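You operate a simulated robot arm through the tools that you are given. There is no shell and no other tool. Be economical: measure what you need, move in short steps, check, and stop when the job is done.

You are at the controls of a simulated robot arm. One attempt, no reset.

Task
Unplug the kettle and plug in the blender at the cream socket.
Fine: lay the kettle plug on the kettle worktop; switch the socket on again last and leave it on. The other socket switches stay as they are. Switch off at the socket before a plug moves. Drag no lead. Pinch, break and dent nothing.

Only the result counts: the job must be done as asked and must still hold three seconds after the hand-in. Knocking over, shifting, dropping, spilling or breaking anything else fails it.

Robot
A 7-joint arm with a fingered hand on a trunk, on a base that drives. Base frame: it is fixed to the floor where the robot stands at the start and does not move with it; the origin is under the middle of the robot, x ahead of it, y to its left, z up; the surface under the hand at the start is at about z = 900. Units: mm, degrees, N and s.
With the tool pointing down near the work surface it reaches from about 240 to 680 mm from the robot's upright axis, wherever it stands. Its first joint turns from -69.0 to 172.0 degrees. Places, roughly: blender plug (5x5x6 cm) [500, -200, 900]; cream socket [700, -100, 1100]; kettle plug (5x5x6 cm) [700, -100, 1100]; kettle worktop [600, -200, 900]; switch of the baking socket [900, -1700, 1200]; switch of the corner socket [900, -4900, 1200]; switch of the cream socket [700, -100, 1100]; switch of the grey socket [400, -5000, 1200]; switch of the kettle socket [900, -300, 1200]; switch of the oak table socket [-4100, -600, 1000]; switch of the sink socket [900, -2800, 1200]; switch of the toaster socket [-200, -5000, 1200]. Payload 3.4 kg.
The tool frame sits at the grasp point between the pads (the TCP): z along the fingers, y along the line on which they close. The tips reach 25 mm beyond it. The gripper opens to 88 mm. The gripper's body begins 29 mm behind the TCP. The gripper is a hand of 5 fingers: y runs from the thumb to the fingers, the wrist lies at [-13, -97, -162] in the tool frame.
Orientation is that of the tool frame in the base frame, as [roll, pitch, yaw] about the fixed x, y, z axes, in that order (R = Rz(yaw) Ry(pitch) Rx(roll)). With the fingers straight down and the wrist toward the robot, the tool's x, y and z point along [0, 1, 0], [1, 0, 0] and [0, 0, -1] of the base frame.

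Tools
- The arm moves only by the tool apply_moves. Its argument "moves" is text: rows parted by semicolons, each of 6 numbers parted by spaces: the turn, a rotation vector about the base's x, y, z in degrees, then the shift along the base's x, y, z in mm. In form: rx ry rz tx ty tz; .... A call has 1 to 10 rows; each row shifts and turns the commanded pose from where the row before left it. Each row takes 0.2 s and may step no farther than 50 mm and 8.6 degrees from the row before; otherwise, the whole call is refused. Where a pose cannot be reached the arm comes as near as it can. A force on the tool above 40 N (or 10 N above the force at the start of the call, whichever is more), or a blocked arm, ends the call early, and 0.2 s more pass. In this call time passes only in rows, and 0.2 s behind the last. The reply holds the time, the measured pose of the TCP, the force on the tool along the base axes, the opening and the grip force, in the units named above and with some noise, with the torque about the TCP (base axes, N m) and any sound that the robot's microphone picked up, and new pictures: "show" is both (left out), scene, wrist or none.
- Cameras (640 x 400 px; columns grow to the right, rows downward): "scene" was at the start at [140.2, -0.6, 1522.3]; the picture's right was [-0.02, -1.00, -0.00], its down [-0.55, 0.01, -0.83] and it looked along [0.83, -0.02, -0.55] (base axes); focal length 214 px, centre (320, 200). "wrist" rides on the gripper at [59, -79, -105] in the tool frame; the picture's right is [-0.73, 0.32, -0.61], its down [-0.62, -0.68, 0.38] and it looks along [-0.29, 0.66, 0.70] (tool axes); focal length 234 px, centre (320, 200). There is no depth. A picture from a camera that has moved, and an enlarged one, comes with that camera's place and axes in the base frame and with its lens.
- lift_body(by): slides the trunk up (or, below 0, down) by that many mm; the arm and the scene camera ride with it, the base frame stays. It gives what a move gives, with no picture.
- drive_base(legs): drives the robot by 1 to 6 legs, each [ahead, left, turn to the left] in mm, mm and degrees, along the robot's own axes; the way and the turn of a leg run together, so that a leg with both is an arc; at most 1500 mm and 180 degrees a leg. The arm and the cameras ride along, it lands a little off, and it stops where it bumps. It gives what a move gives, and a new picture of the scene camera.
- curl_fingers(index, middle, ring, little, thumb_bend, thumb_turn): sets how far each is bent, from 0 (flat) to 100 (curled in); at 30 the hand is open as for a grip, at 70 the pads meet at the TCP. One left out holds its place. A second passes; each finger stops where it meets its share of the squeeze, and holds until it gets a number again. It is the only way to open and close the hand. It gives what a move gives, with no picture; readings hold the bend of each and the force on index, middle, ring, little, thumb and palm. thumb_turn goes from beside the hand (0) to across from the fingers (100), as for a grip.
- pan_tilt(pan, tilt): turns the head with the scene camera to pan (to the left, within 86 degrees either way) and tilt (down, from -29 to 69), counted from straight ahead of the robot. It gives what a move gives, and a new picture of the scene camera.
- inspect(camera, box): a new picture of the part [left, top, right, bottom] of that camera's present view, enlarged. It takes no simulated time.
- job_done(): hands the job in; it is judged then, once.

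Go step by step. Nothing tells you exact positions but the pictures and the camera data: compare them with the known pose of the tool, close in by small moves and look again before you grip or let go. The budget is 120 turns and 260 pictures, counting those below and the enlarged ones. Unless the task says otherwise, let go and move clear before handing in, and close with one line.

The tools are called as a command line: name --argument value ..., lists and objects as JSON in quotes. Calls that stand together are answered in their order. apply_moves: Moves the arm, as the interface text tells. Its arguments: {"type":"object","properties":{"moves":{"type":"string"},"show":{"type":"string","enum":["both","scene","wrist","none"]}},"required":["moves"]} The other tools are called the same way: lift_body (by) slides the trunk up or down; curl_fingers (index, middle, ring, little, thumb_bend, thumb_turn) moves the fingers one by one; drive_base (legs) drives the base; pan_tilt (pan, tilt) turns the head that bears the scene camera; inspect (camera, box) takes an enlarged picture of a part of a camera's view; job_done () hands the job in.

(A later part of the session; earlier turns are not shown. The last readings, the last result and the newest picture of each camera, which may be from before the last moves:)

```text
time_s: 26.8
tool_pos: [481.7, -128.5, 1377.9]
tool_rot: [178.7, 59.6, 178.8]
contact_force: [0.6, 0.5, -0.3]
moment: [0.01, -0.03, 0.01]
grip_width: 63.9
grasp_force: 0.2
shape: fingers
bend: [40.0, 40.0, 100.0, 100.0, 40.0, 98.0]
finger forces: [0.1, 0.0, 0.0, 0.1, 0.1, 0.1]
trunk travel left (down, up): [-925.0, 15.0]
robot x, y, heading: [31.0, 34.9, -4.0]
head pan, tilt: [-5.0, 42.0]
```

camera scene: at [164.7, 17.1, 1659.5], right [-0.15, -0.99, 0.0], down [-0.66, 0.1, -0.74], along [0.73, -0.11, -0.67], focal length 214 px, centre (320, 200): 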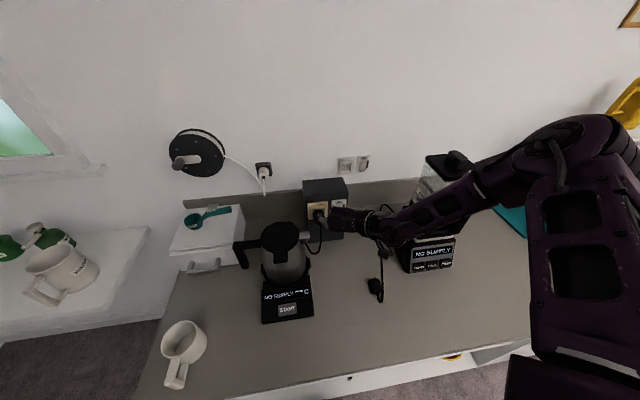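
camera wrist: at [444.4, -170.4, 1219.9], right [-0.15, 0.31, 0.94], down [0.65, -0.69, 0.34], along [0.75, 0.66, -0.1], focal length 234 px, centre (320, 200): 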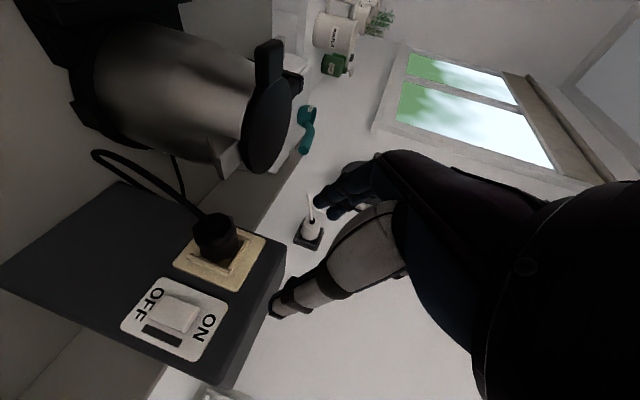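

drive_base --legs '[[-25, 0, 0], [0, 0, 34]]'

```text
time_s: 29.3
tool_pos: [475.3, 153.6, 1376.0]
tool_rot: [178.8, 59.3, -147.3]
contact_force: [0.2, 0.7, -0.6]
moment: [-0.02, -0.02, -0.01]
grip_width: 63.9
grasp_force: 0.0
shape: fingers
bend: [40.0, 40.0, 100.0, 100.0, 40.0, 98.0]
finger forces: [0.0, 0.0, 0.0, 0.1, 0.1, 0.1]
trunk travel left (down, up): [-925.0, 15.0]
robot x, y, heading: [4.1, 36.7, 30.2]
head pan, tilt: [-5.0, 42.0]
camera scene: at [127.5, 97.5, 1659.4], right [0.42, -0.91, 0.0], down [-0.61, -0.28, -0.74], along [0.67, 0.32, -0.67], focal length 214 px, centre (320, 200)
```

scene: 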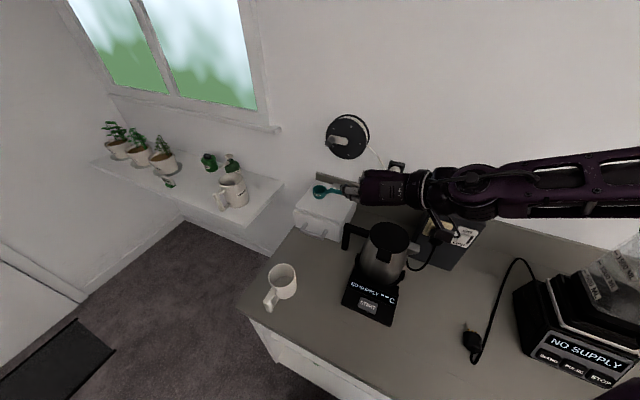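

The turn worked. I drive back up to the counter, pan the head right, and bring the hand's yaw back to face the wall.

drive_base --legs '[[22, -12, 0]]'

pan_tilt --pan -40 --tilt 42

apply_moves --moves "0 0 -8.2 -5 -45 0;0 0 -8.2 0 -45 0;0 0 -8.2 10 -45 0;0 0 -8.2 20 -40 0;0 0 0 20 -35 -10;0 0 0 20 -20 -30"

```text
time_s: 30.1
tool_pos: [496.1, 153.9, 1378.9]
tool_rot: [179.1, 59.6, -147.0]
contact_force: [-0.9, -0.4, 0.2]
moment: [-0.03, -0.02, -0.02]
grip_width: 64.1
grasp_force: 0.0
shape: fingers
bend: [40.0, 40.0, 100.0, 100.0, 40.0, 98.0]
finger forces: [0.0, 0.1, 0.0, 0.0, 0.1, 0.0]
trunk travel left (down, up): [-925.0, 15.0]
robot x, y, heading: [30.7, 40.0, 29.9]
head pan, tilt: [-5.0, 42.0]
camera scene: at [146.0, 98.4, 1659.9], right [0.42, -0.91, 0.0], down [-0.6, -0.28, -0.75], along [0.68, 0.31, -0.67], focal length 214 px, centre (320, 200)
```

scene: 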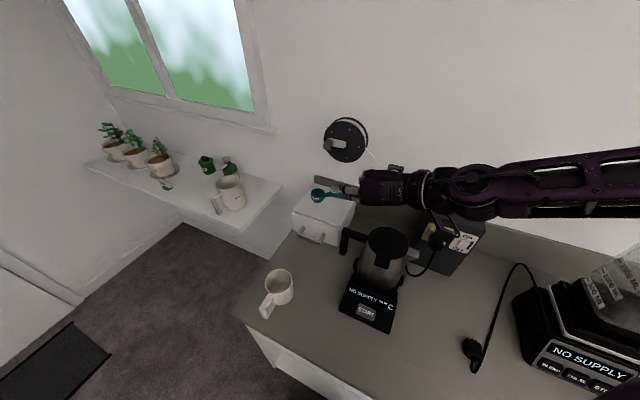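

```text
time_s: 31.1
tool_pos: [500.2, 154.4, 1375.2]
tool_rot: [178.8, 59.4, -147.3]
contact_force: [0.7, 0.3, 0.5]
moment: [0.01, 0.03, 0.03]
grip_width: 64.1
grasp_force: 0.1
shape: fingers
bend: [40.0, 40.0, 100.0, 100.0, 40.0, 98.0]
finger forces: [0.0, 0.1, 0.1, 0.0, 0.0, 0.0]
trunk travel left (down, up): [-925.0, 15.0]
robot x, y, heading: [34.5, 34.2, 29.9]
head pan, tilt: [-40.0, 42.0]
camera scene: at [159.7, 48.5, 1659.4], right [-0.17, -0.99, 0.0], down [-0.66, 0.12, -0.74], along [0.73, -0.13, -0.67], focal length 214 px, centre (320, 200)
```

scene: 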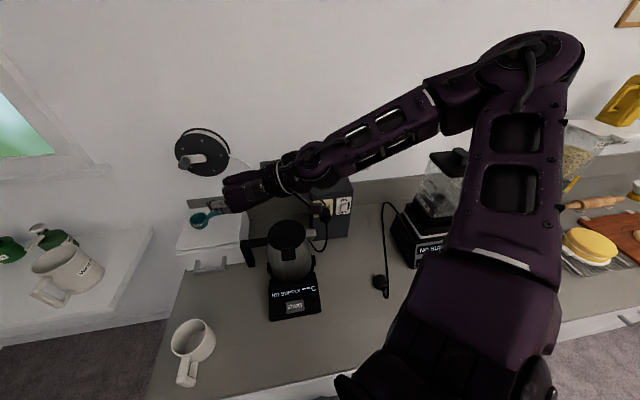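

```text
time_s: 32.5
tool_pos: [584.8, -78.7, 1336.1]
tool_rot: [178.8, 59.3, 179.9]
contact_force: [-0.4, 0.3, 0.2]
moment: [0.0, 0.04, 0.02]
grip_width: 63.8
grasp_force: 0.1
shape: fingers
bend: [40.0, 40.0, 100.0, 100.0, 40.0, 98.0]
finger forces: [0.0, 0.1, 0.0, 0.0, 0.0, 0.1]
out of reach, approached as far as the arm can: row 2, 3
trunk travel left (down, up): [-925.0, 15.0]
robot x, y, heading: [32.4, 36.6, 30.0]
head pan, tilt: [-40.0, 42.0]
camera scene: at [162.5, 46.9, 1659.2], right [-0.17, -0.98, 0.0], down [-0.66, 0.12, -0.74], along [0.73, -0.13, -0.67], focal length 214 px, centre (320, 200)
camera wrist: at [467.4, -159.4, 1339.9], right [-0.16, 0.31, 0.94], down [0.66, -0.67, 0.33], along [0.73, 0.67, -0.1], focal length 234 px, centre (320, 200)
```

scene: 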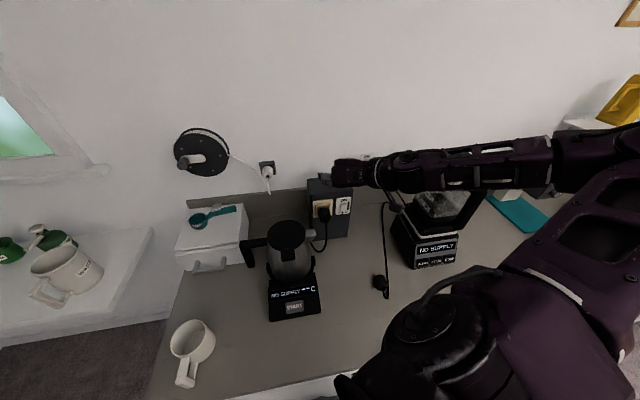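
wrist: 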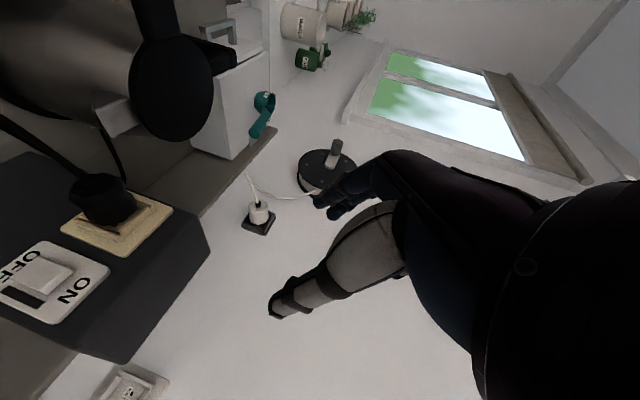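

The shoulder is now closer. I try going down to the stand-off again.

apply_moves --moves "0 0 0 1 4 -45;0 0 0 1 4 -45;0 0 0 1 4 -45;0 0 0 1 4 -43"

```text
time_s: 33.5
tool_pos: [590.9, -59.1, 1157.4]
tool_rot: [178.9, 59.3, -179.9]
contact_force: [-0.4, -0.6, 0.6]
moment: [-0.01, 0.0, -0.02]
grip_width: 64.0
grasp_force: 0.1
shape: fingers
bend: [40.0, 40.0, 100.0, 100.0, 40.0, 98.0]
finger forces: [0.0, 0.1, 0.0, 0.1, 0.1, 0.0]
trunk travel left (down, up): [-925.0, 15.0]
robot x, y, heading: [31.8, 33.8, 30.3]
head pan, tilt: [-40.0, 42.0]
camera scene: at [162.1, 48.7, 1659.2], right [-0.17, -0.98, 0.0], down [-0.66, 0.12, -0.74], along [0.73, -0.13, -0.67], focal length 214 px, centre (320, 200)
camera wrist: at [472.1, -140.5, 1160.9], right [-0.16, 0.31, 0.94], down [0.66, -0.67, 0.33], along [0.73, 0.67, -0.1], focal length 234 px, centre (320, 200)
```

scene: 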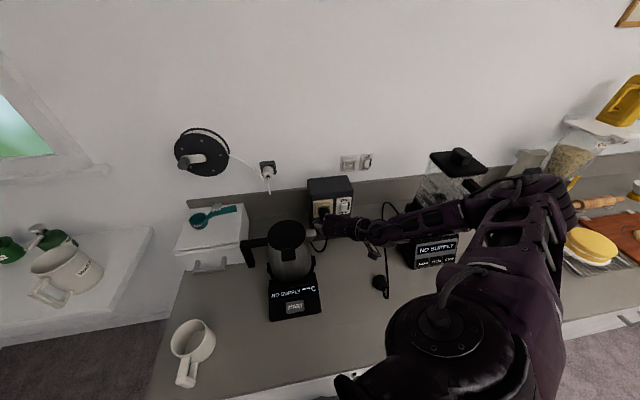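
wrist: 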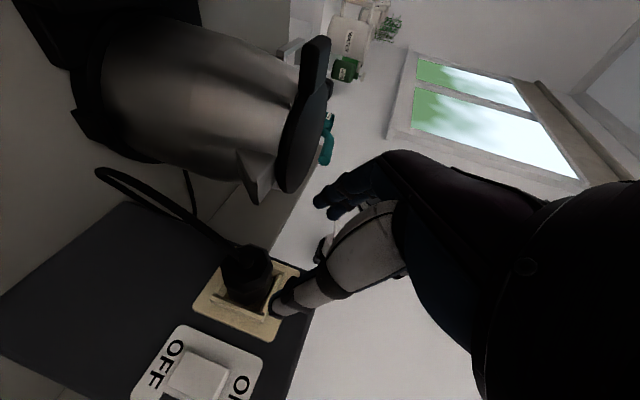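

The stand-off is reached. I check the alignment before closing in.

inspect --camera "wrist" --box '[160, 170, 400, 350]'

inspect --camera "scene" --box '[270, 160, 390, 260]'

```text
2.22 times, centred on (280, 260) of wrist
camera zoom: at [472.1, -140.5, 1160.9], right [-0.16, 0.31, 0.94], down [0.66, -0.67, 0.33], along [0.73, 0.67, -0.1], focal length 520 px, centre (409, 67)
```

zoom: 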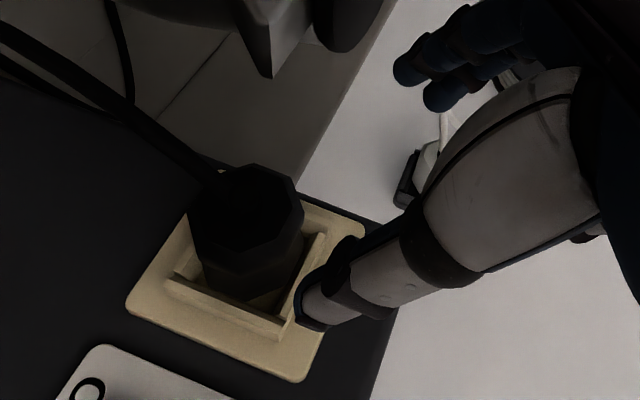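

```text
4.00 times, centred on (330, 210) of scene
camera zoom: at [162.1, 48.7, 1659.2], right [-0.17, -0.98, 0.0], down [-0.66, 0.12, -0.74], along [0.73, -0.13, -0.67], focal length 858 px, centre (280, 160)
```

zoom: 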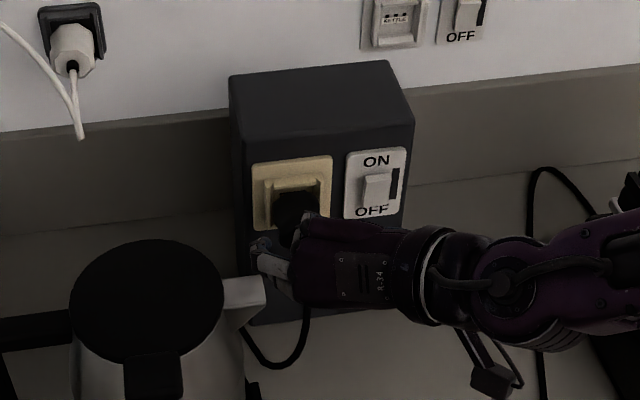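

The plug's rear centre is at about (667,-64,1101). I close in along the tool axis most of the way and look again.

apply_moves --moves "0 0 0 0 -4 -6;0 0 0 20 0 -12;0 0 0 20 0 -13;0 0 0 10 0 -7"

inspect --camera "wrist" --box '[200, 140, 440, 320]'

inspect --camera "scene" --box '[280, 170, 370, 250]'

```text
time_s: 34.5
tool_pos: [637.6, -63.5, 1121.9]
tool_rot: [178.8, 59.3, 180.0]
contact_force: [0.2, -0.1, 0.6]
moment: [0.0, -0.01, 0.01]
grip_width: 63.9
grasp_force: 0.1
shape: fingers
bend: [40.0, 40.0, 100.0, 100.0, 40.0, 98.0]
finger forces: [0.0, 0.1, 0.0, 0.0, 0.0, 0.1]
trunk travel left (down, up): [-925.0, 15.0]
robot x, y, heading: [30.1, 37.5, 29.9]
head pan, tilt: [-40.0, 42.0]
camera scene: at [159.6, 48.3, 1659.4], right [-0.17, -0.98, 0.0], down [-0.66, 0.12, -0.74], along [0.73, -0.13, -0.67], focal length 214 px, centre (320, 200)
camera wrist: at [518.9, -144.8, 1124.6], right [-0.16, 0.31, 0.94], down [0.66, -0.67, 0.34], along [0.73, 0.67, -0.1], focal length 234 px, centre (320, 200)
```

scene: 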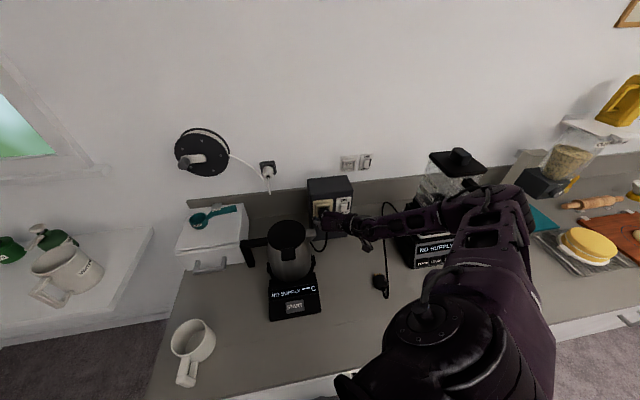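
wrist: 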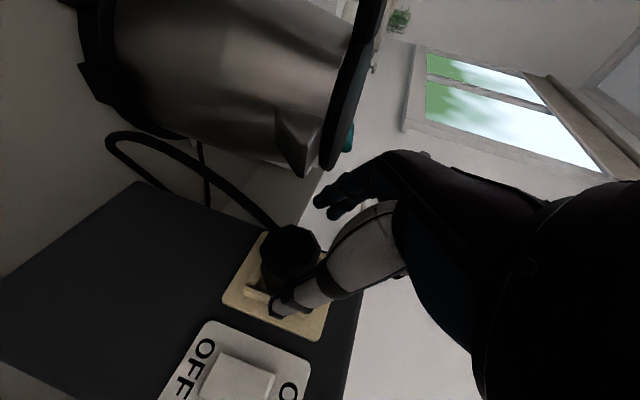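

```text
2.22 times, centred on (320, 230) of wrist
camera zoom: at [518.9, -144.8, 1124.6], right [-0.16, 0.31, 0.94], down [0.66, -0.67, 0.34], along [0.73, 0.67, -0.1], focal length 520 px, centre (320, 133)
```

zoom: 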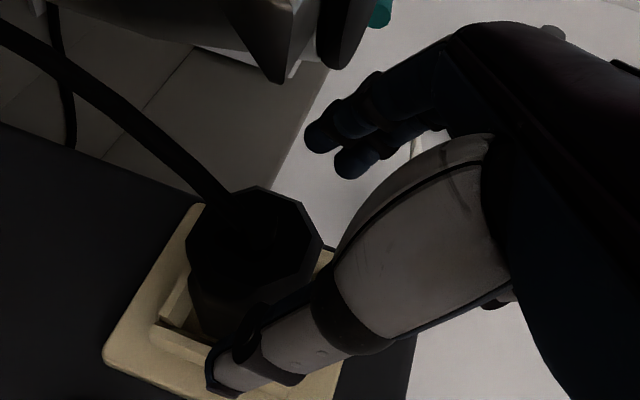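

```text
5.00 times, centred on (325, 210) of scene
camera zoom: at [159.6, 48.3, 1659.4], right [-0.17, -0.98, 0.0], down [-0.66, 0.12, -0.74], along [0.73, -0.13, -0.67], focal length 1072 px, centre (295, 150)
```

zoom: 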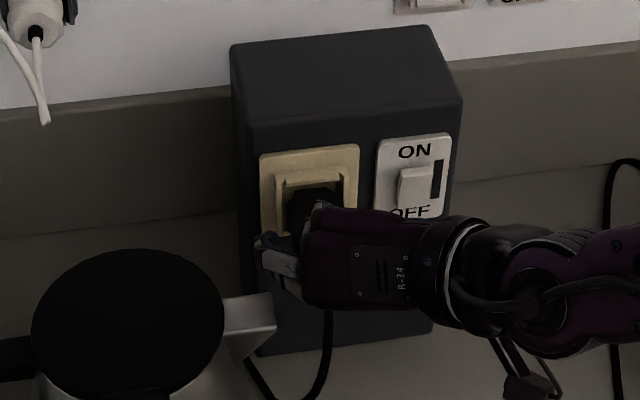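

Alignment is good. I make the last approach and close index, middle and thumb in steps.

apply_moves --moves "0 0 0 12 -1 -7;0 0 0 12 -1 -8" --show "wrist"

curl_fingers --index 50 --middle 50 --thumb_bend 50

inspect --camera "wrist" --box '[200, 140, 440, 320]'

```text
time_s: 35.1
tool_pos: [661.0, -67.8, 1108.3]
tool_rot: [178.9, 59.4, -180.0]
contact_force: [0.7, -0.7, 0.4]
moment: [-0.05, -0.01, 0.02]
grip_width: 63.9
grasp_force: 0.0
shape: fingers
bend: [40.0, 40.0, 100.0, 100.0, 40.0, 98.0]
finger forces: [0.1, 0.1, 0.0, 0.0, 0.0, 0.1]
trunk travel left (down, up): [-925.0, 15.0]
robot x, y, heading: [29.8, 39.5, 29.9]
head pan, tilt: [-40.0, 42.0]
camera wrist: at [543.4, -147.6, 1110.4], right [-0.16, 0.31, 0.94], down [0.66, -0.67, 0.34], along [0.73, 0.67, -0.1], focal length 234 px, centre (320, 200)
```

wrist: 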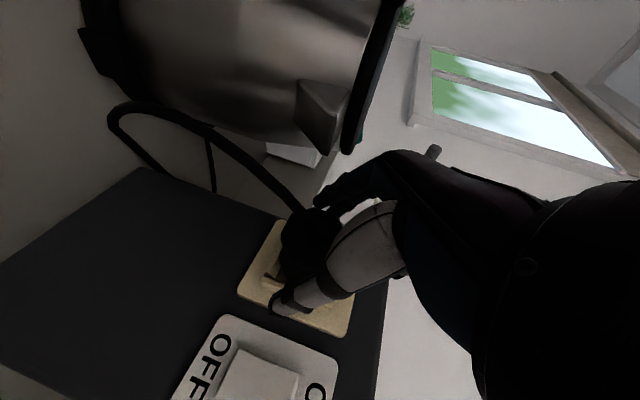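

```text
time_s: 36.1
tool_pos: [660.8, -66.2, 1108.2]
tool_rot: [179.1, 59.4, -179.7]
contact_force: [0.8, 1.9, -0.5]
moment: [0.03, -0.01, 0.01]
grip_width: 43.2
grasp_force: 0.6
shape: fingers
bend: [49.0, 49.0, 100.0, 100.0, 50.0, 98.0]
finger forces: [0.9, 0.4, 0.1, 0.0, 0.0, 0.0]
trunk travel left (down, up): [-925.0, 15.0]
robot x, y, heading: [33.1, 38.2, 30.1]
head pan, tilt: [-40.0, 42.0]
```

```text
2.22 times, centred on (320, 230) of wrist
camera zoom: at [542.7, -147.2, 1110.6], right [-0.16, 0.31, 0.94], down [0.66, -0.67, 0.34], along [0.73, 0.67, -0.1], focal length 520 px, centre (320, 133)
```

zoom: 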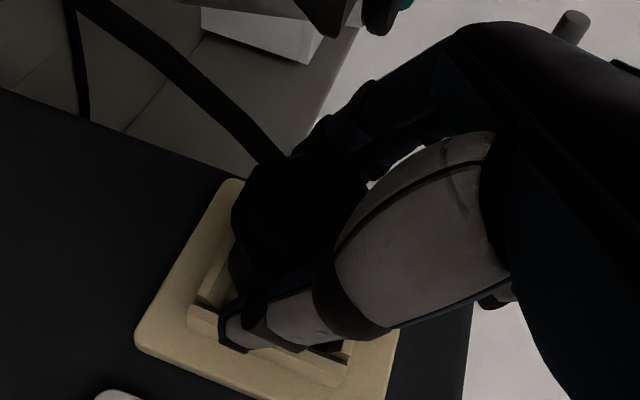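

The fingers just touch. I close firmly now.

curl_fingers --index 62 --middle 62 --thumb_bend 62

inspect --camera "wrist" --box '[200, 140, 440, 320]'

inspect --camera "scene" --box '[280, 170, 370, 250]'

```text
time_s: 37.1
tool_pos: [660.2, -63.9, 1108.9]
tool_rot: [179.1, 59.4, -179.6]
contact_force: [-1.4, 7.3, -0.4]
moment: [0.04, 0.01, 0.18]
grip_width: 34.2
grasp_force: 8.3
shape: fingers
bend: [53.0, 55.0, 100.0, 100.0, 55.0, 97.0]
finger forces: [5.5, 5.8, 0.0, 0.0, 5.2, 0.0]
trunk travel left (down, up): [-925.0, 15.0]
robot x, y, heading: [34.6, 34.6, 30.0]
head pan, tilt: [-40.0, 42.0]
```

```text
2.22 times, centred on (320, 230) of wrist
camera zoom: at [542.4, -145.6, 1110.9], right [-0.16, 0.31, 0.94], down [0.66, -0.67, 0.34], along [0.73, 0.67, -0.1], focal length 520 px, centre (320, 133)
```

zoom: 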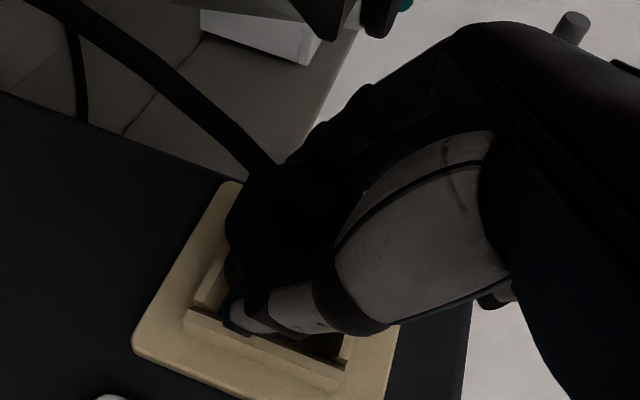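

```text
5.00 times, centred on (325, 210) of scene
camera zoom: at [159.6, 50.9, 1659.3], right [-0.17, -0.98, 0.0], down [-0.66, 0.11, -0.74], along [0.73, -0.13, -0.67], focal length 1072 px, centre (295, 150)
```

zoom: 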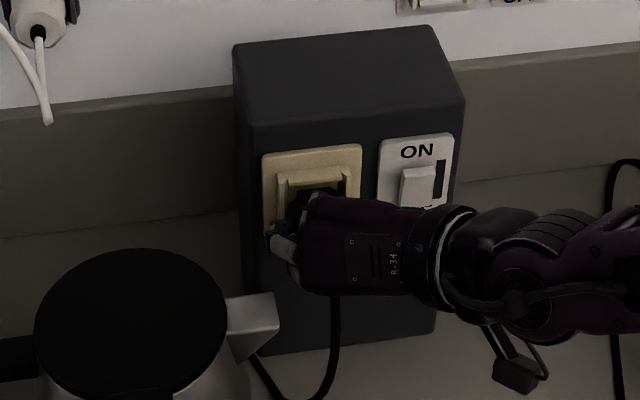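

It is gripped at the waist. I ease the side load a little and pull straight out of the socket.

apply_moves --moves "0 0 0 0 2 0;0 0 0 -6 0 0;0 0 0 -6 0 0;0 0 0 -6 0 0" --show "wrist"

```text
time_s: 38.1
tool_pos: [642.3, -65.7, 1107.1]
tool_rot: [179.1, 59.3, -179.8]
contact_force: [-0.4, -0.4, -0.2]
moment: [0.02, 0.04, 0.03]
grip_width: 34.3
grasp_force: 7.4
shape: fingers
bend: [55.0, 57.0, 100.0, 100.0, 54.0, 96.0]
finger forces: [4.2, 3.5, 0.0, 0.0, 8.1, 0.0]
trunk travel left (down, up): [-925.0, 15.0]
robot x, y, heading: [33.5, 36.7, 30.1]
head pan, tilt: [-40.0, 42.0]
camera wrist: at [523.2, -146.6, 1110.0], right [-0.16, 0.31, 0.94], down [0.66, -0.67, 0.33], along [0.73, 0.67, -0.1], focal length 234 px, centre (320, 200)
```

wrist: 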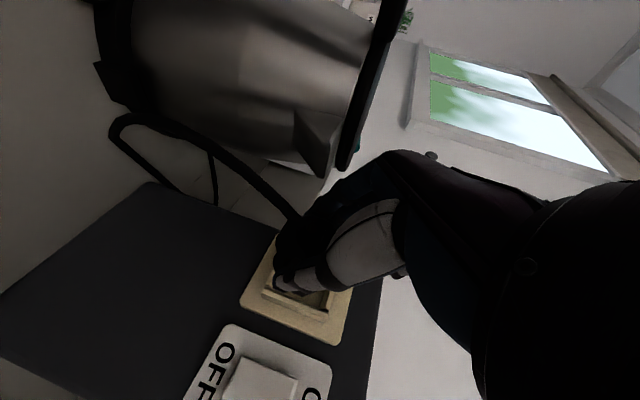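

inspect --camera "wrist" --box '[200, 160, 400, 340]'

inspect --camera "scene" --box '[280, 170, 370, 250]'

```text
2.22 times, centred on (300, 250) of wrist
camera zoom: at [523.2, -146.6, 1110.0], right [-0.16, 0.31, 0.94], down [0.66, -0.67, 0.33], along [0.73, 0.67, -0.1], focal length 520 px, centre (364, 89)
```

zoom: 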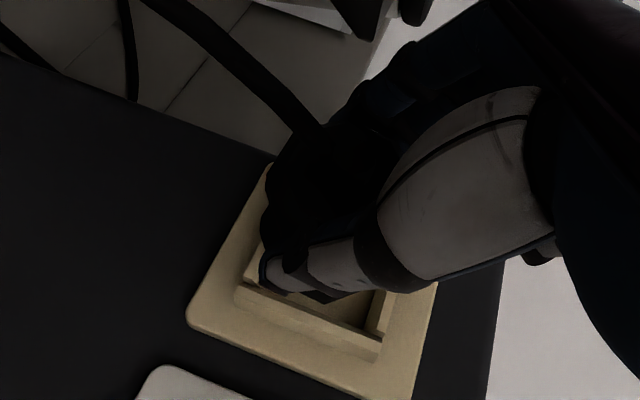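

```text
5.00 times, centred on (325, 210) of scene
camera zoom: at [159.2, 47.4, 1659.4], right [-0.17, -0.98, 0.0], down [-0.66, 0.12, -0.74], along [0.73, -0.13, -0.67], focal length 1072 px, centre (295, 150)
```

zoom: 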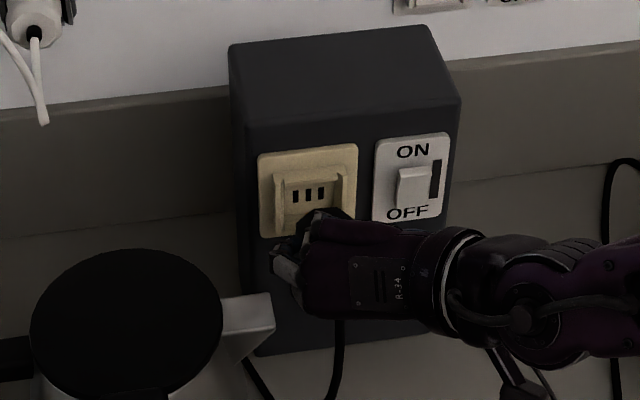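

The plug is out; three vertical slots are visible. I back off, rise a little to clear the spout, and shift right in front of the switch plate at a distance.

apply_moves --moves "0 0 0 -8 0 0;0 0 0 -10 -5 12;0 0 0 -15 -17 10;0 0 0 -12 -20 0"

inspect --camera "scene" --box '[270, 170, 390, 270]'

```text
time_s: 39.1
tool_pos: [595.8, -107.7, 1129.6]
tool_rot: [178.7, 59.4, -180.0]
contact_force: [-0.5, -0.6, -0.5]
moment: [0.0, 0.04, 0.03]
grip_width: 34.3
grasp_force: 7.9
shape: fingers
bend: [55.0, 57.0, 100.0, 100.0, 54.0, 96.0]
finger forces: [4.1, 3.4, 0.1, 0.0, 7.9, 0.1]
trunk travel left (down, up): [-925.0, 15.0]
robot x, y, heading: [29.1, 32.8, 30.0]
head pan, tilt: [-40.0, 42.0]
camera scene: at [159.1, 47.6, 1659.4], right [-0.17, -0.98, 0.0], down [-0.66, 0.12, -0.74], along [0.73, -0.13, -0.67], focal length 214 px, centre (320, 200)
camera wrist: at [477.6, -189.1, 1132.8], right [-0.16, 0.31, 0.94], down [0.66, -0.67, 0.33], along [0.73, 0.67, -0.1], focal length 234 px, centre (320, 200)
```

scene: 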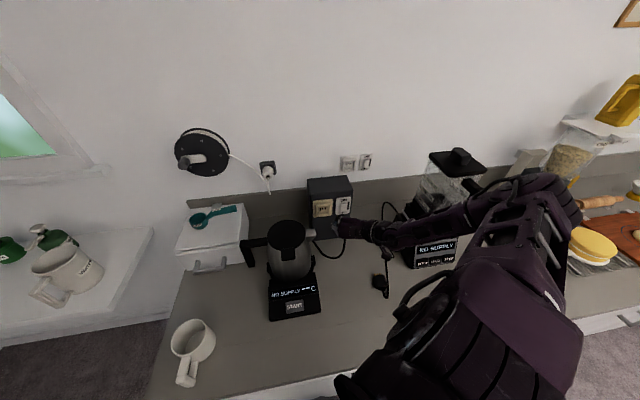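
wrist: 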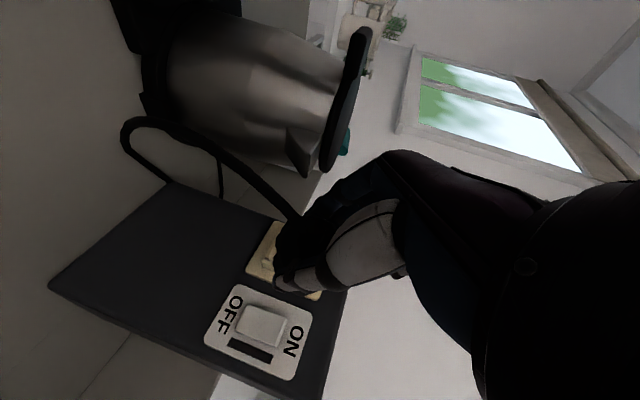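

```text
4.00 times, centred on (330, 220) of scene
camera zoom: at [159.1, 47.6, 1659.4], right [-0.17, -0.98, 0.0], down [-0.66, 0.12, -0.74], along [0.73, -0.13, -0.67], focal length 858 px, centre (280, 120)
```

zoom: 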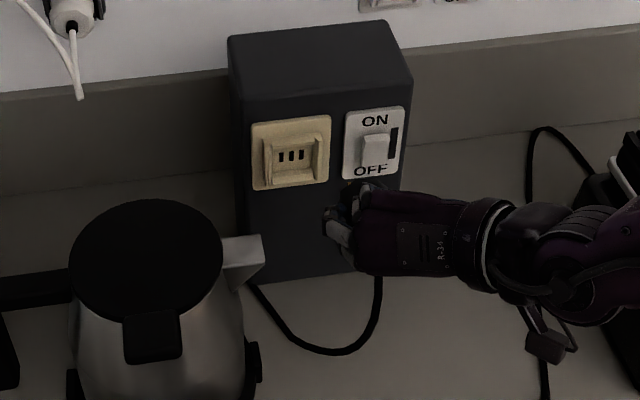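

The lead has slack. I lower the plug toward the worktop to the right of the kettle.

apply_moves --moves "0 0 0 -6 -2 -42;0 0 0 -6 -2 -42;0 0 0 -6 0 -42;0 0 0 -4 0 -30"

inspect --camera "scene" --box '[270, 190, 390, 290]'

inspect --camera "wrist" --box '[160, 140, 420, 340]'

```text
time_s: 40.1
tool_pos: [574.0, -108.8, 973.0]
tool_rot: [179.0, 59.3, -179.9]
contact_force: [-0.1, 0.2, -0.3]
moment: [0.04, 0.01, -0.01]
grip_width: 34.2
grasp_force: 7.8
shape: fingers
bend: [55.0, 57.0, 100.0, 100.0, 54.0, 96.0]
finger forces: [4.1, 3.4, 0.0, 0.0, 7.9, 0.1]
trunk travel left (down, up): [-925.0, 15.0]
robot x, y, heading: [31.2, 37.8, 30.0]
head pan, tilt: [-40.0, 42.0]
camera scene: at [160.5, 48.5, 1659.3], right [-0.17, -0.98, 0.0], down [-0.66, 0.12, -0.74], along [0.73, -0.13, -0.67], focal length 214 px, centre (320, 200)
camera wrist: at [456.7, -190.0, 975.7], right [-0.16, 0.31, 0.94], down [0.66, -0.67, 0.34], along [0.73, 0.67, -0.1], focal length 234 px, centre (320, 200)
```

scene: 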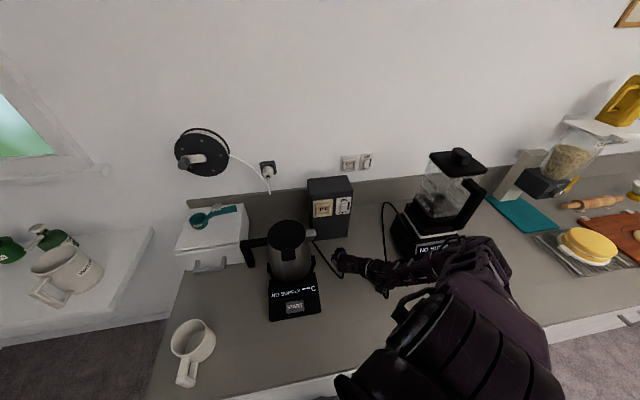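
wrist: 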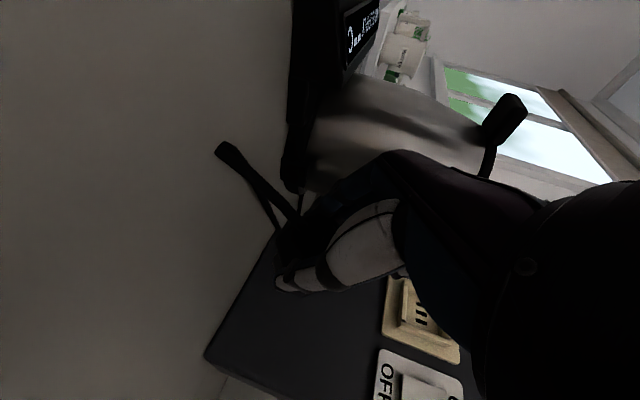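

```text
4.00 times, centred on (330, 240) of scene
camera zoom: at [160.5, 48.5, 1659.3], right [-0.17, -0.98, 0.0], down [-0.66, 0.12, -0.74], along [0.73, -0.13, -0.67], focal length 858 px, centre (280, 40)
```

zoom: 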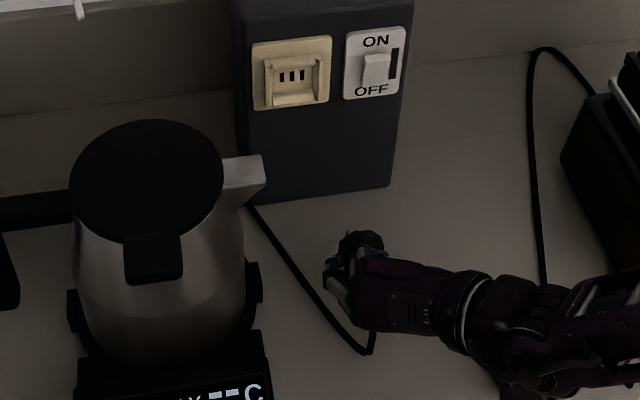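

```text
2.00 times, centred on (290, 240) of wrist
camera zoom: at [456.7, -190.0, 975.7], right [-0.16, 0.31, 0.94], down [0.66, -0.67, 0.34], along [0.73, 0.67, -0.1], focal length 468 px, centre (380, 120)
```

zoom: 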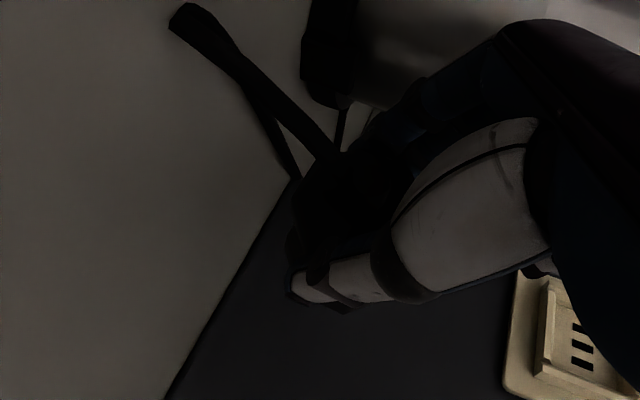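

The lead lies close to where the index would come down, so I shift further right before lowering.

apply_moves --moves "0 0 0 5 -18 0;0 0 0 5 -17 -10" --show "none"

inspect --camera "scene" --box '[290, 210, 380, 290]'

```text
time_s: 40.7
tool_pos: [586.0, -143.8, 963.4]
tool_rot: [178.9, 59.4, -179.9]
contact_force: [0.4, 1.1, -1.8]
moment: [0.0, 0.01, -0.01]
grip_width: 34.4
grasp_force: 7.8
shape: fingers
bend: [55.0, 57.0, 100.0, 100.0, 54.0, 96.0]
finger forces: [4.1, 3.4, 0.0, 0.1, 7.9, 0.0]
trunk travel left (down, up): [-925.0, 15.0]
robot x, y, heading: [35.0, 35.0, 29.9]
head pan, tilt: [-40.0, 42.0]
```

```text
5.00 times, centred on (335, 250) of scene
camera zoom: at [160.7, 48.1, 1659.3], right [-0.17, -0.98, 0.0], down [-0.66, 0.12, -0.74], along [0.73, -0.13, -0.67], focal length 1072 px, centre (245, -50)
```

zoom: 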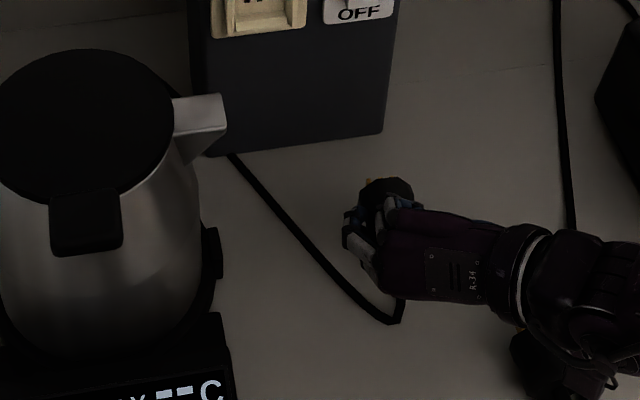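

The wrist camera would come down onto the blender plug here. I turn the hand clockwise by 30° so that the wrist moves away to the left of it.

apply_moves --moves "0 0 -7.5 4 4 5;0 0 -7.5 4 3 5;0 0 -7.5 4 3 0;0 0 -7.5 2 3 0"

inspect --camera "scene" --box '[290, 210, 410, 310]'

```text
time_s: 41.7
tool_pos: [598.9, -132.8, 974.3]
tool_rot: [178.8, 59.4, 149.9]
contact_force: [-0.5, 0.6, -1.0]
moment: [0.02, -0.01, 0.0]
grip_width: 34.5
grasp_force: 7.7
shape: fingers
bend: [55.0, 57.0, 100.0, 100.0, 54.0, 96.0]
finger forces: [4.1, 3.4, 0.0, 0.1, 7.9, 0.1]
trunk travel left (down, up): [-925.0, 15.0]
robot x, y, heading: [33.6, 37.4, 30.0]
head pan, tilt: [-40.0, 42.0]
camera scene: at [159.7, 49.0, 1659.4], right [-0.17, -0.98, 0.0], down [-0.66, 0.12, -0.74], along [0.73, -0.13, -0.67], focal length 214 px, centre (320, 200)
camera wrist: at [456.3, -143.2, 976.6], right [0.02, 0.35, 0.94], down [0.23, -0.91, 0.34], along [0.97, 0.21, -0.1], focal length 234 px, centre (320, 200)
```

scene: 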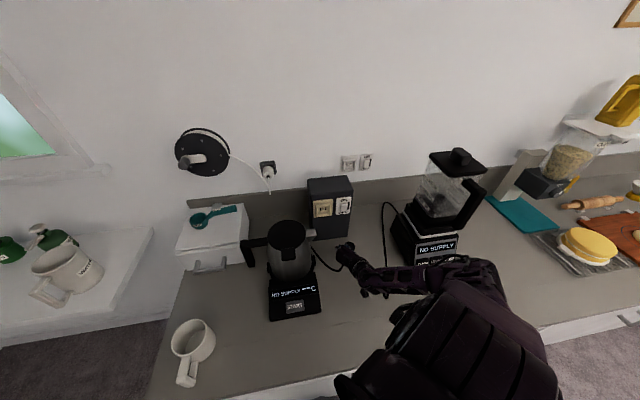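
wrist: 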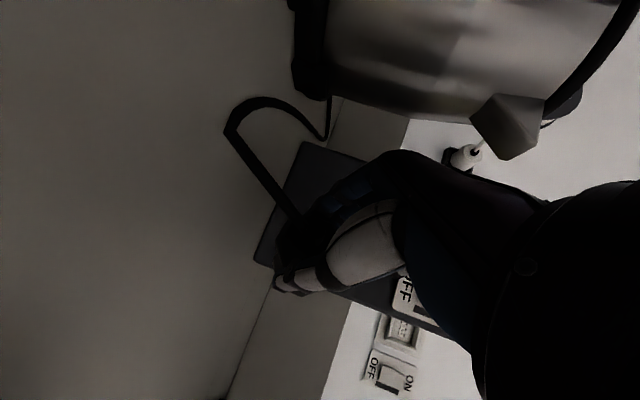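

```text
4.00 times, centred on (350, 260) of scene
camera zoom: at [159.7, 49.0, 1659.4], right [-0.17, -0.98, 0.0], down [-0.66, 0.12, -0.74], along [0.73, -0.13, -0.67], focal length 858 px, centre (200, -40)
```

zoom: 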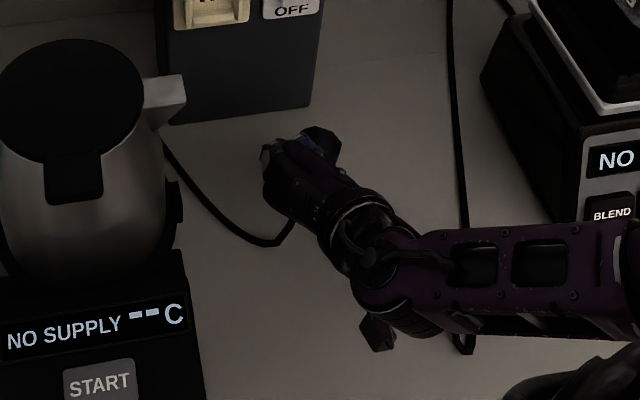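

The way is clear for lowering now. I go down in small steps.

apply_moves --moves "0 0 0 0 0 -20;0 0 0 0 0 -14;0 0 0 0 0 -4" --show "wrist"

inspect --camera "scene" --box '[290, 210, 410, 310]'

inspect --camera "wrist" --box '[180, 80, 420, 320]'

```text
time_s: 42.5
tool_pos: [598.2, -134.1, 934.9]
tool_rot: [179.1, 59.4, 150.3]
contact_force: [-0.3, 0.3, 0.5]
moment: [0.03, 0.01, -0.04]
grip_width: 34.4
grasp_force: 7.8
shape: fingers
bend: [55.0, 57.0, 100.0, 100.0, 54.0, 96.0]
finger forces: [4.0, 3.4, 0.0, 0.0, 7.8, 0.1]
trunk travel left (down, up): [-925.0, 15.0]
robot x, y, heading: [34.6, 36.7, 30.1]
head pan, tilt: [-40.0, 42.0]
camera wrist: at [456.5, -144.9, 937.7], right [0.02, 0.35, 0.94], down [0.23, -0.91, 0.34], along [0.97, 0.21, -0.1], focal length 234 px, centre (320, 200)
```

wrist: 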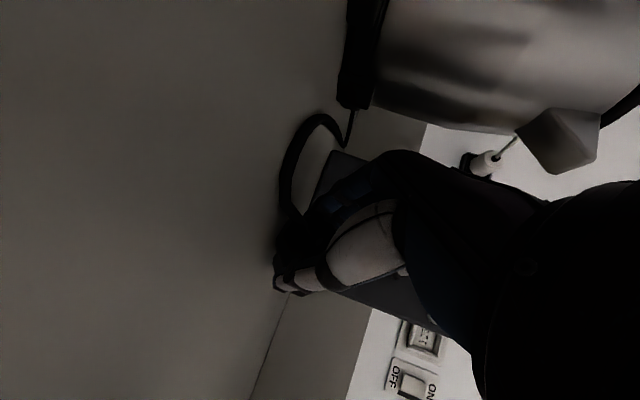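

```text
4.00 times, centred on (350, 260) of scene
camera zoom: at [160.0, 48.1, 1659.3], right [-0.17, -0.98, 0.0], down [-0.66, 0.12, -0.74], along [0.73, -0.13, -0.67], focal length 858 px, centre (200, -40)
```

zoom: 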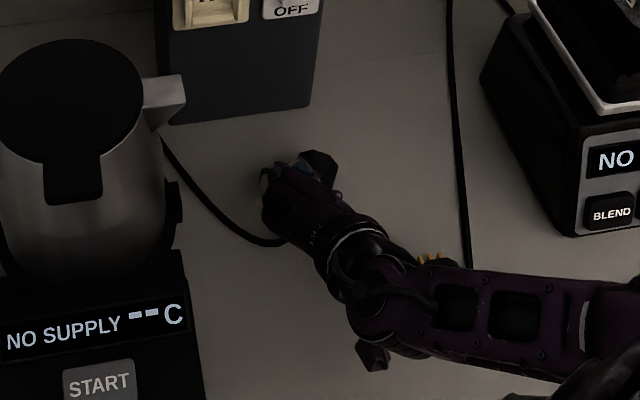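

```text
1.67 times, centred on (300, 200) of wrist
camera zoom: at [456.5, -144.9, 937.7], right [0.02, 0.35, 0.94], down [0.23, -0.91, 0.34], along [0.97, 0.21, -0.1], focal length 390 px, centre (353, 200)
```

zoom: 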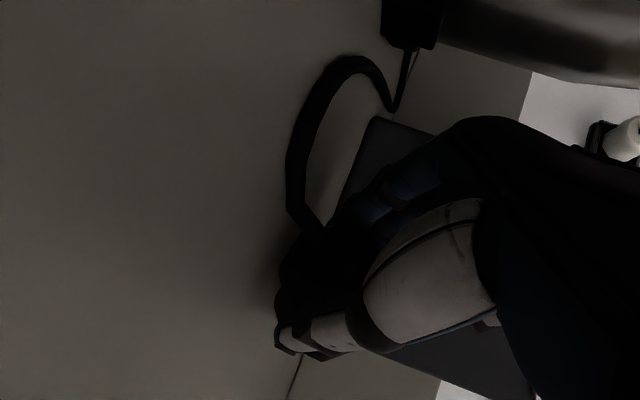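

apply_moves --moves "0 0 0 0 0 -3;0 0 0 0 0 -2" --show "none"

```text
time_s: 43.1
tool_pos: [599.0, -131.9, 932.4]
tool_rot: [178.8, 59.5, 150.1]
contact_force: [-0.2, -0.4, 0.9]
moment: [0.01, -0.01, 0.01]
grip_width: 34.5
grasp_force: 8.4
shape: fingers
bend: [55.0, 57.0, 100.0, 100.0, 54.0, 96.0]
finger forces: [3.9, 3.8, 0.0, 0.0, 8.0, 0.1]
trunk travel left (down, up): [-925.0, 15.0]
robot x, y, heading: [30.1, 38.3, 30.0]
head pan, tilt: [-40.0, 42.0]
```

apply_moves --moves "0 0 0 0 0 -2;0 0 0 0 0 -2" --show "none"

inspect --camera "wrist" --box '[220, 160, 400, 320]'

```text
time_s: 43.7
tool_pos: [597.8, -132.9, 927.1]
tool_rot: [178.7, 59.6, 150.0]
contact_force: [1.2, 0.0, 4.0]
moment: [-0.06, -0.07, -0.01]
grip_width: 34.4
grasp_force: 8.5
shape: fingers
bend: [55.0, 57.0, 100.0, 100.0, 54.0, 98.0]
finger forces: [3.9, 4.5, 0.0, 0.1, 8.0, 0.1]
trunk travel left (down, up): [-925.0, 15.0]
robot x, y, heading: [33.3, 37.7, 29.7]
head pan, tilt: [-40.0, 42.0]
```

```text
2.50 times, centred on (310, 240) of wrist
camera zoom: at [456.3, -143.2, 930.0], right [0.02, 0.35, 0.94], down [0.23, -0.91, 0.34], along [0.97, 0.21, -0.1], focal length 585 px, centre (345, 100)
```

zoom: 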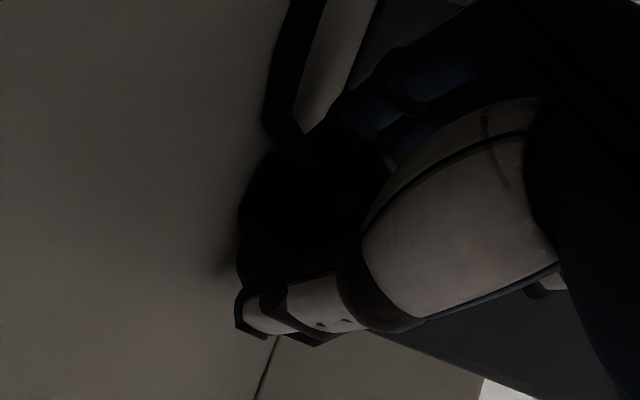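

The plug now rests on the worktop (4 N upward). I open the fingers gently.

curl_fingers --index 46 --middle 46 --thumb_bend 46

curl_fingers --index 38 --middle 38 --thumb_bend 38

inspect --camera "wrist" --box '[180, 80, 420, 320]'

inspect --camera "scene" --box '[290, 210, 410, 310]'

```text
time_s: 44.7
tool_pos: [599.2, -133.8, 927.1]
tool_rot: [178.9, 59.4, 150.1]
contact_force: [0.1, -0.1, 0.1]
moment: [-0.01, 0.0, -0.02]
grip_width: 49.9
grasp_force: 0.1
shape: fingers
bend: [46.0, 46.0, 100.0, 100.0, 46.0, 98.0]
finger forces: [0.0, 0.0, 0.0, 0.0, 0.1, 0.0]
trunk travel left (down, up): [-925.0, 15.0]
robot x, y, heading: [33.9, 36.6, 30.3]
head pan, tilt: [-40.0, 42.0]
```

```text
time_s: 45.7
tool_pos: [598.9, -132.7, 926.3]
tool_rot: [178.8, 59.4, 149.9]
contact_force: [-0.5, 0.0, 0.0]
moment: [-0.01, -0.01, 0.01]
grip_width: 67.1
grasp_force: 0.1
shape: fingers
bend: [38.0, 38.0, 100.0, 100.0, 38.0, 98.0]
finger forces: [0.0, 0.0, 0.0, 0.0, 0.0, 0.1]
trunk travel left (down, up): [-925.0, 15.0]
robot x, y, heading: [31.1, 36.8, 30.5]
head pan, tilt: [-40.0, 42.0]
```

```text
1.67 times, centred on (300, 200) of wrist
camera zoom: at [456.4, -143.5, 929.2], right [0.02, 0.35, 0.94], down [0.23, -0.91, 0.34], along [0.97, 0.21, -0.1], focal length 390 px, centre (353, 200)
```

zoom: 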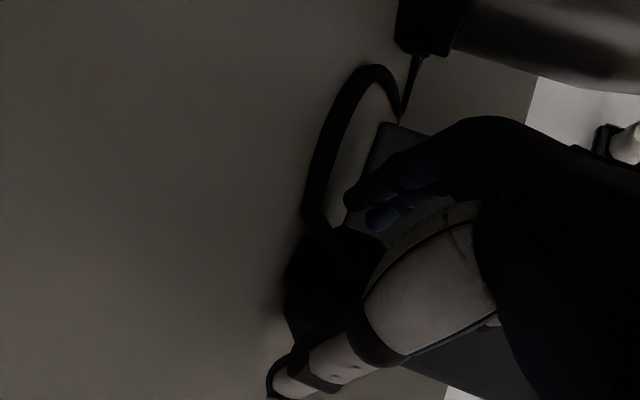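

```text
4.00 times, centred on (350, 260) of scene
camera zoom: at [159.8, 48.4, 1659.4], right [-0.17, -0.98, 0.0], down [-0.66, 0.12, -0.74], along [0.73, -0.13, -0.67], focal length 858 px, centre (200, -40)
```

zoom: 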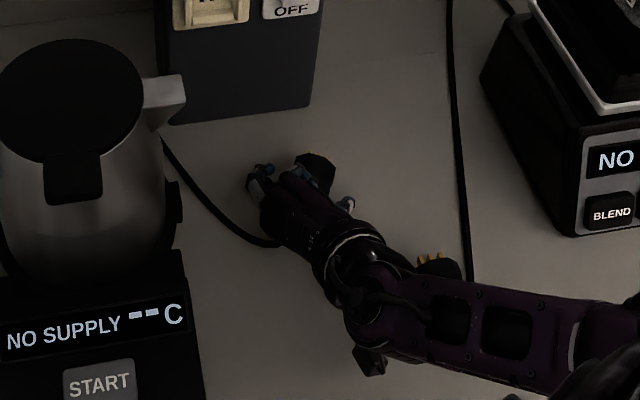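

The plug is released and lies still. I go straight up, clear of plug and lead.

apply_moves --moves "0 0 0 -5 3 20;0 0 0 -5 3 30;0 0 0 -5 3 40;0 0 0 -5 0 45"

inspect --camera "scene" --box '[290, 210, 410, 310]'

```text
time_s: 46.7
tool_pos: [578.4, -123.9, 1062.2]
tool_rot: [179.0, 59.4, 150.3]
contact_force: [0.2, 0.0, -0.2]
moment: [-0.01, 0.0, 0.02]
grip_width: 67.4
grasp_force: 0.0
shape: fingers
bend: [38.0, 38.0, 100.0, 100.0, 38.0, 98.0]
finger forces: [0.1, 0.1, 0.0, 0.1, 0.0, 0.0]
trunk travel left (down, up): [-925.0, 15.0]
robot x, y, heading: [30.0, 34.3, 30.0]
head pan, tilt: [-40.0, 42.0]
camera scene: at [158.8, 48.0, 1659.4], right [-0.17, -0.98, 0.0], down [-0.66, 0.12, -0.74], along [0.73, -0.13, -0.67], focal length 214 px, centre (320, 200)
camera wrist: at [436.2, -134.5, 1064.2], right [0.02, 0.35, 0.94], down [0.23, -0.91, 0.34], along [0.97, 0.21, -0.1], focal length 234 px, centre (320, 200)
```

scene: 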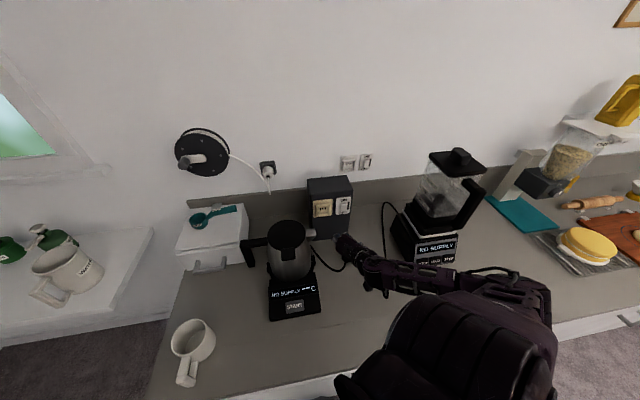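
wrist: 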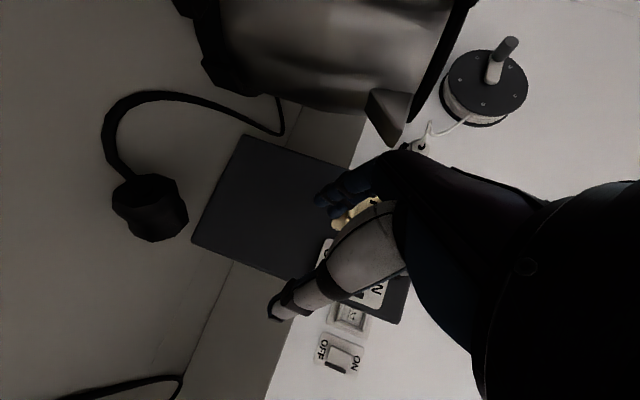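

```text
4.00 times, centred on (350, 260) of scene
camera zoom: at [158.8, 48.0, 1659.4], right [-0.17, -0.98, 0.0], down [-0.66, 0.12, -0.74], along [0.73, -0.13, -0.67], focal length 858 px, centre (200, -40)
```

zoom: 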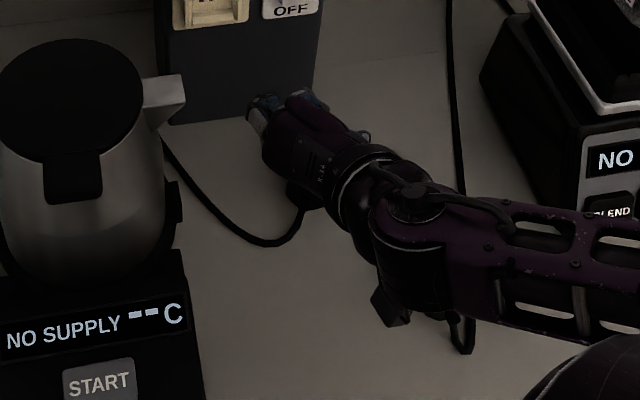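

The kettle plug lies on the worktop with its lead slack. Now I move above and behind the blender plug, turning the hand back to face the wall.

apply_moves --moves "0 0 0 -20 -5 40;0 0 6 -25 -20 30;0 0 6 -30 -20 0;0 0 6 -30 -25 0;0 0 6 -25 -25 0;0 0 6 -18 -13 -15"

```text
time_s: 48.1
tool_pos: [450.6, -223.0, 1102.8]
tool_rot: [-172.1, 53.4, 179.0]
contact_force: [-0.2, -0.3, 0.7]
moment: [-0.01, 0.0, 0.03]
grip_width: 67.3
grasp_force: 0.0
shape: fingers
bend: [38.0, 38.0, 100.0, 100.0, 38.0, 98.0]
finger forces: [0.0, 0.0, 0.0, 0.0, 0.0, 0.0]
out of reach, approached as far as the arm can: row 4, 5, 6
trunk travel left (down, up): [-925.0, 15.0]
robot x, y, heading: [34.7, 37.3, 30.0]
head pan, tilt: [-40.0, 42.0]
camera scene: at [158.0, 47.6, 1659.5], right [-0.17, -0.98, 0.0], down [-0.66, 0.12, -0.74], along [0.73, -0.13, -0.67], focal length 214 px, centre (320, 200)
camera wrist: at [322.4, -285.2, 1124.3], right [-0.01, 0.4, 0.92], down [0.59, -0.74, 0.33], along [0.81, 0.54, -0.23], focal length 234 px, centre (320, 200)
```

scene: 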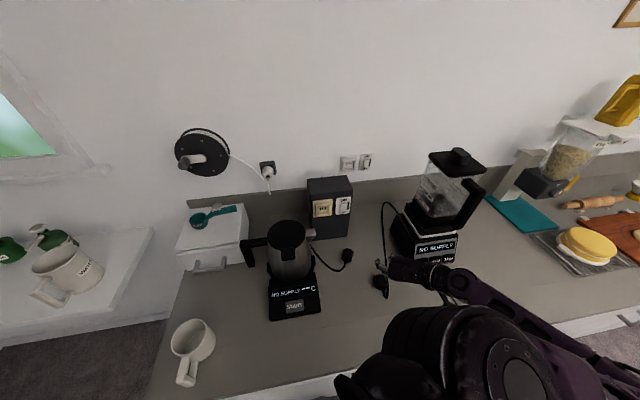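
wrist: 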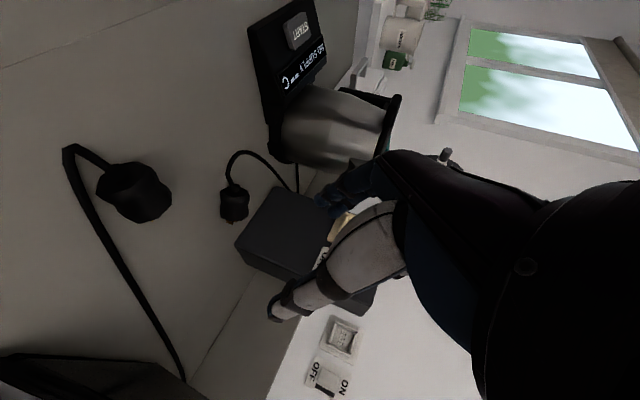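

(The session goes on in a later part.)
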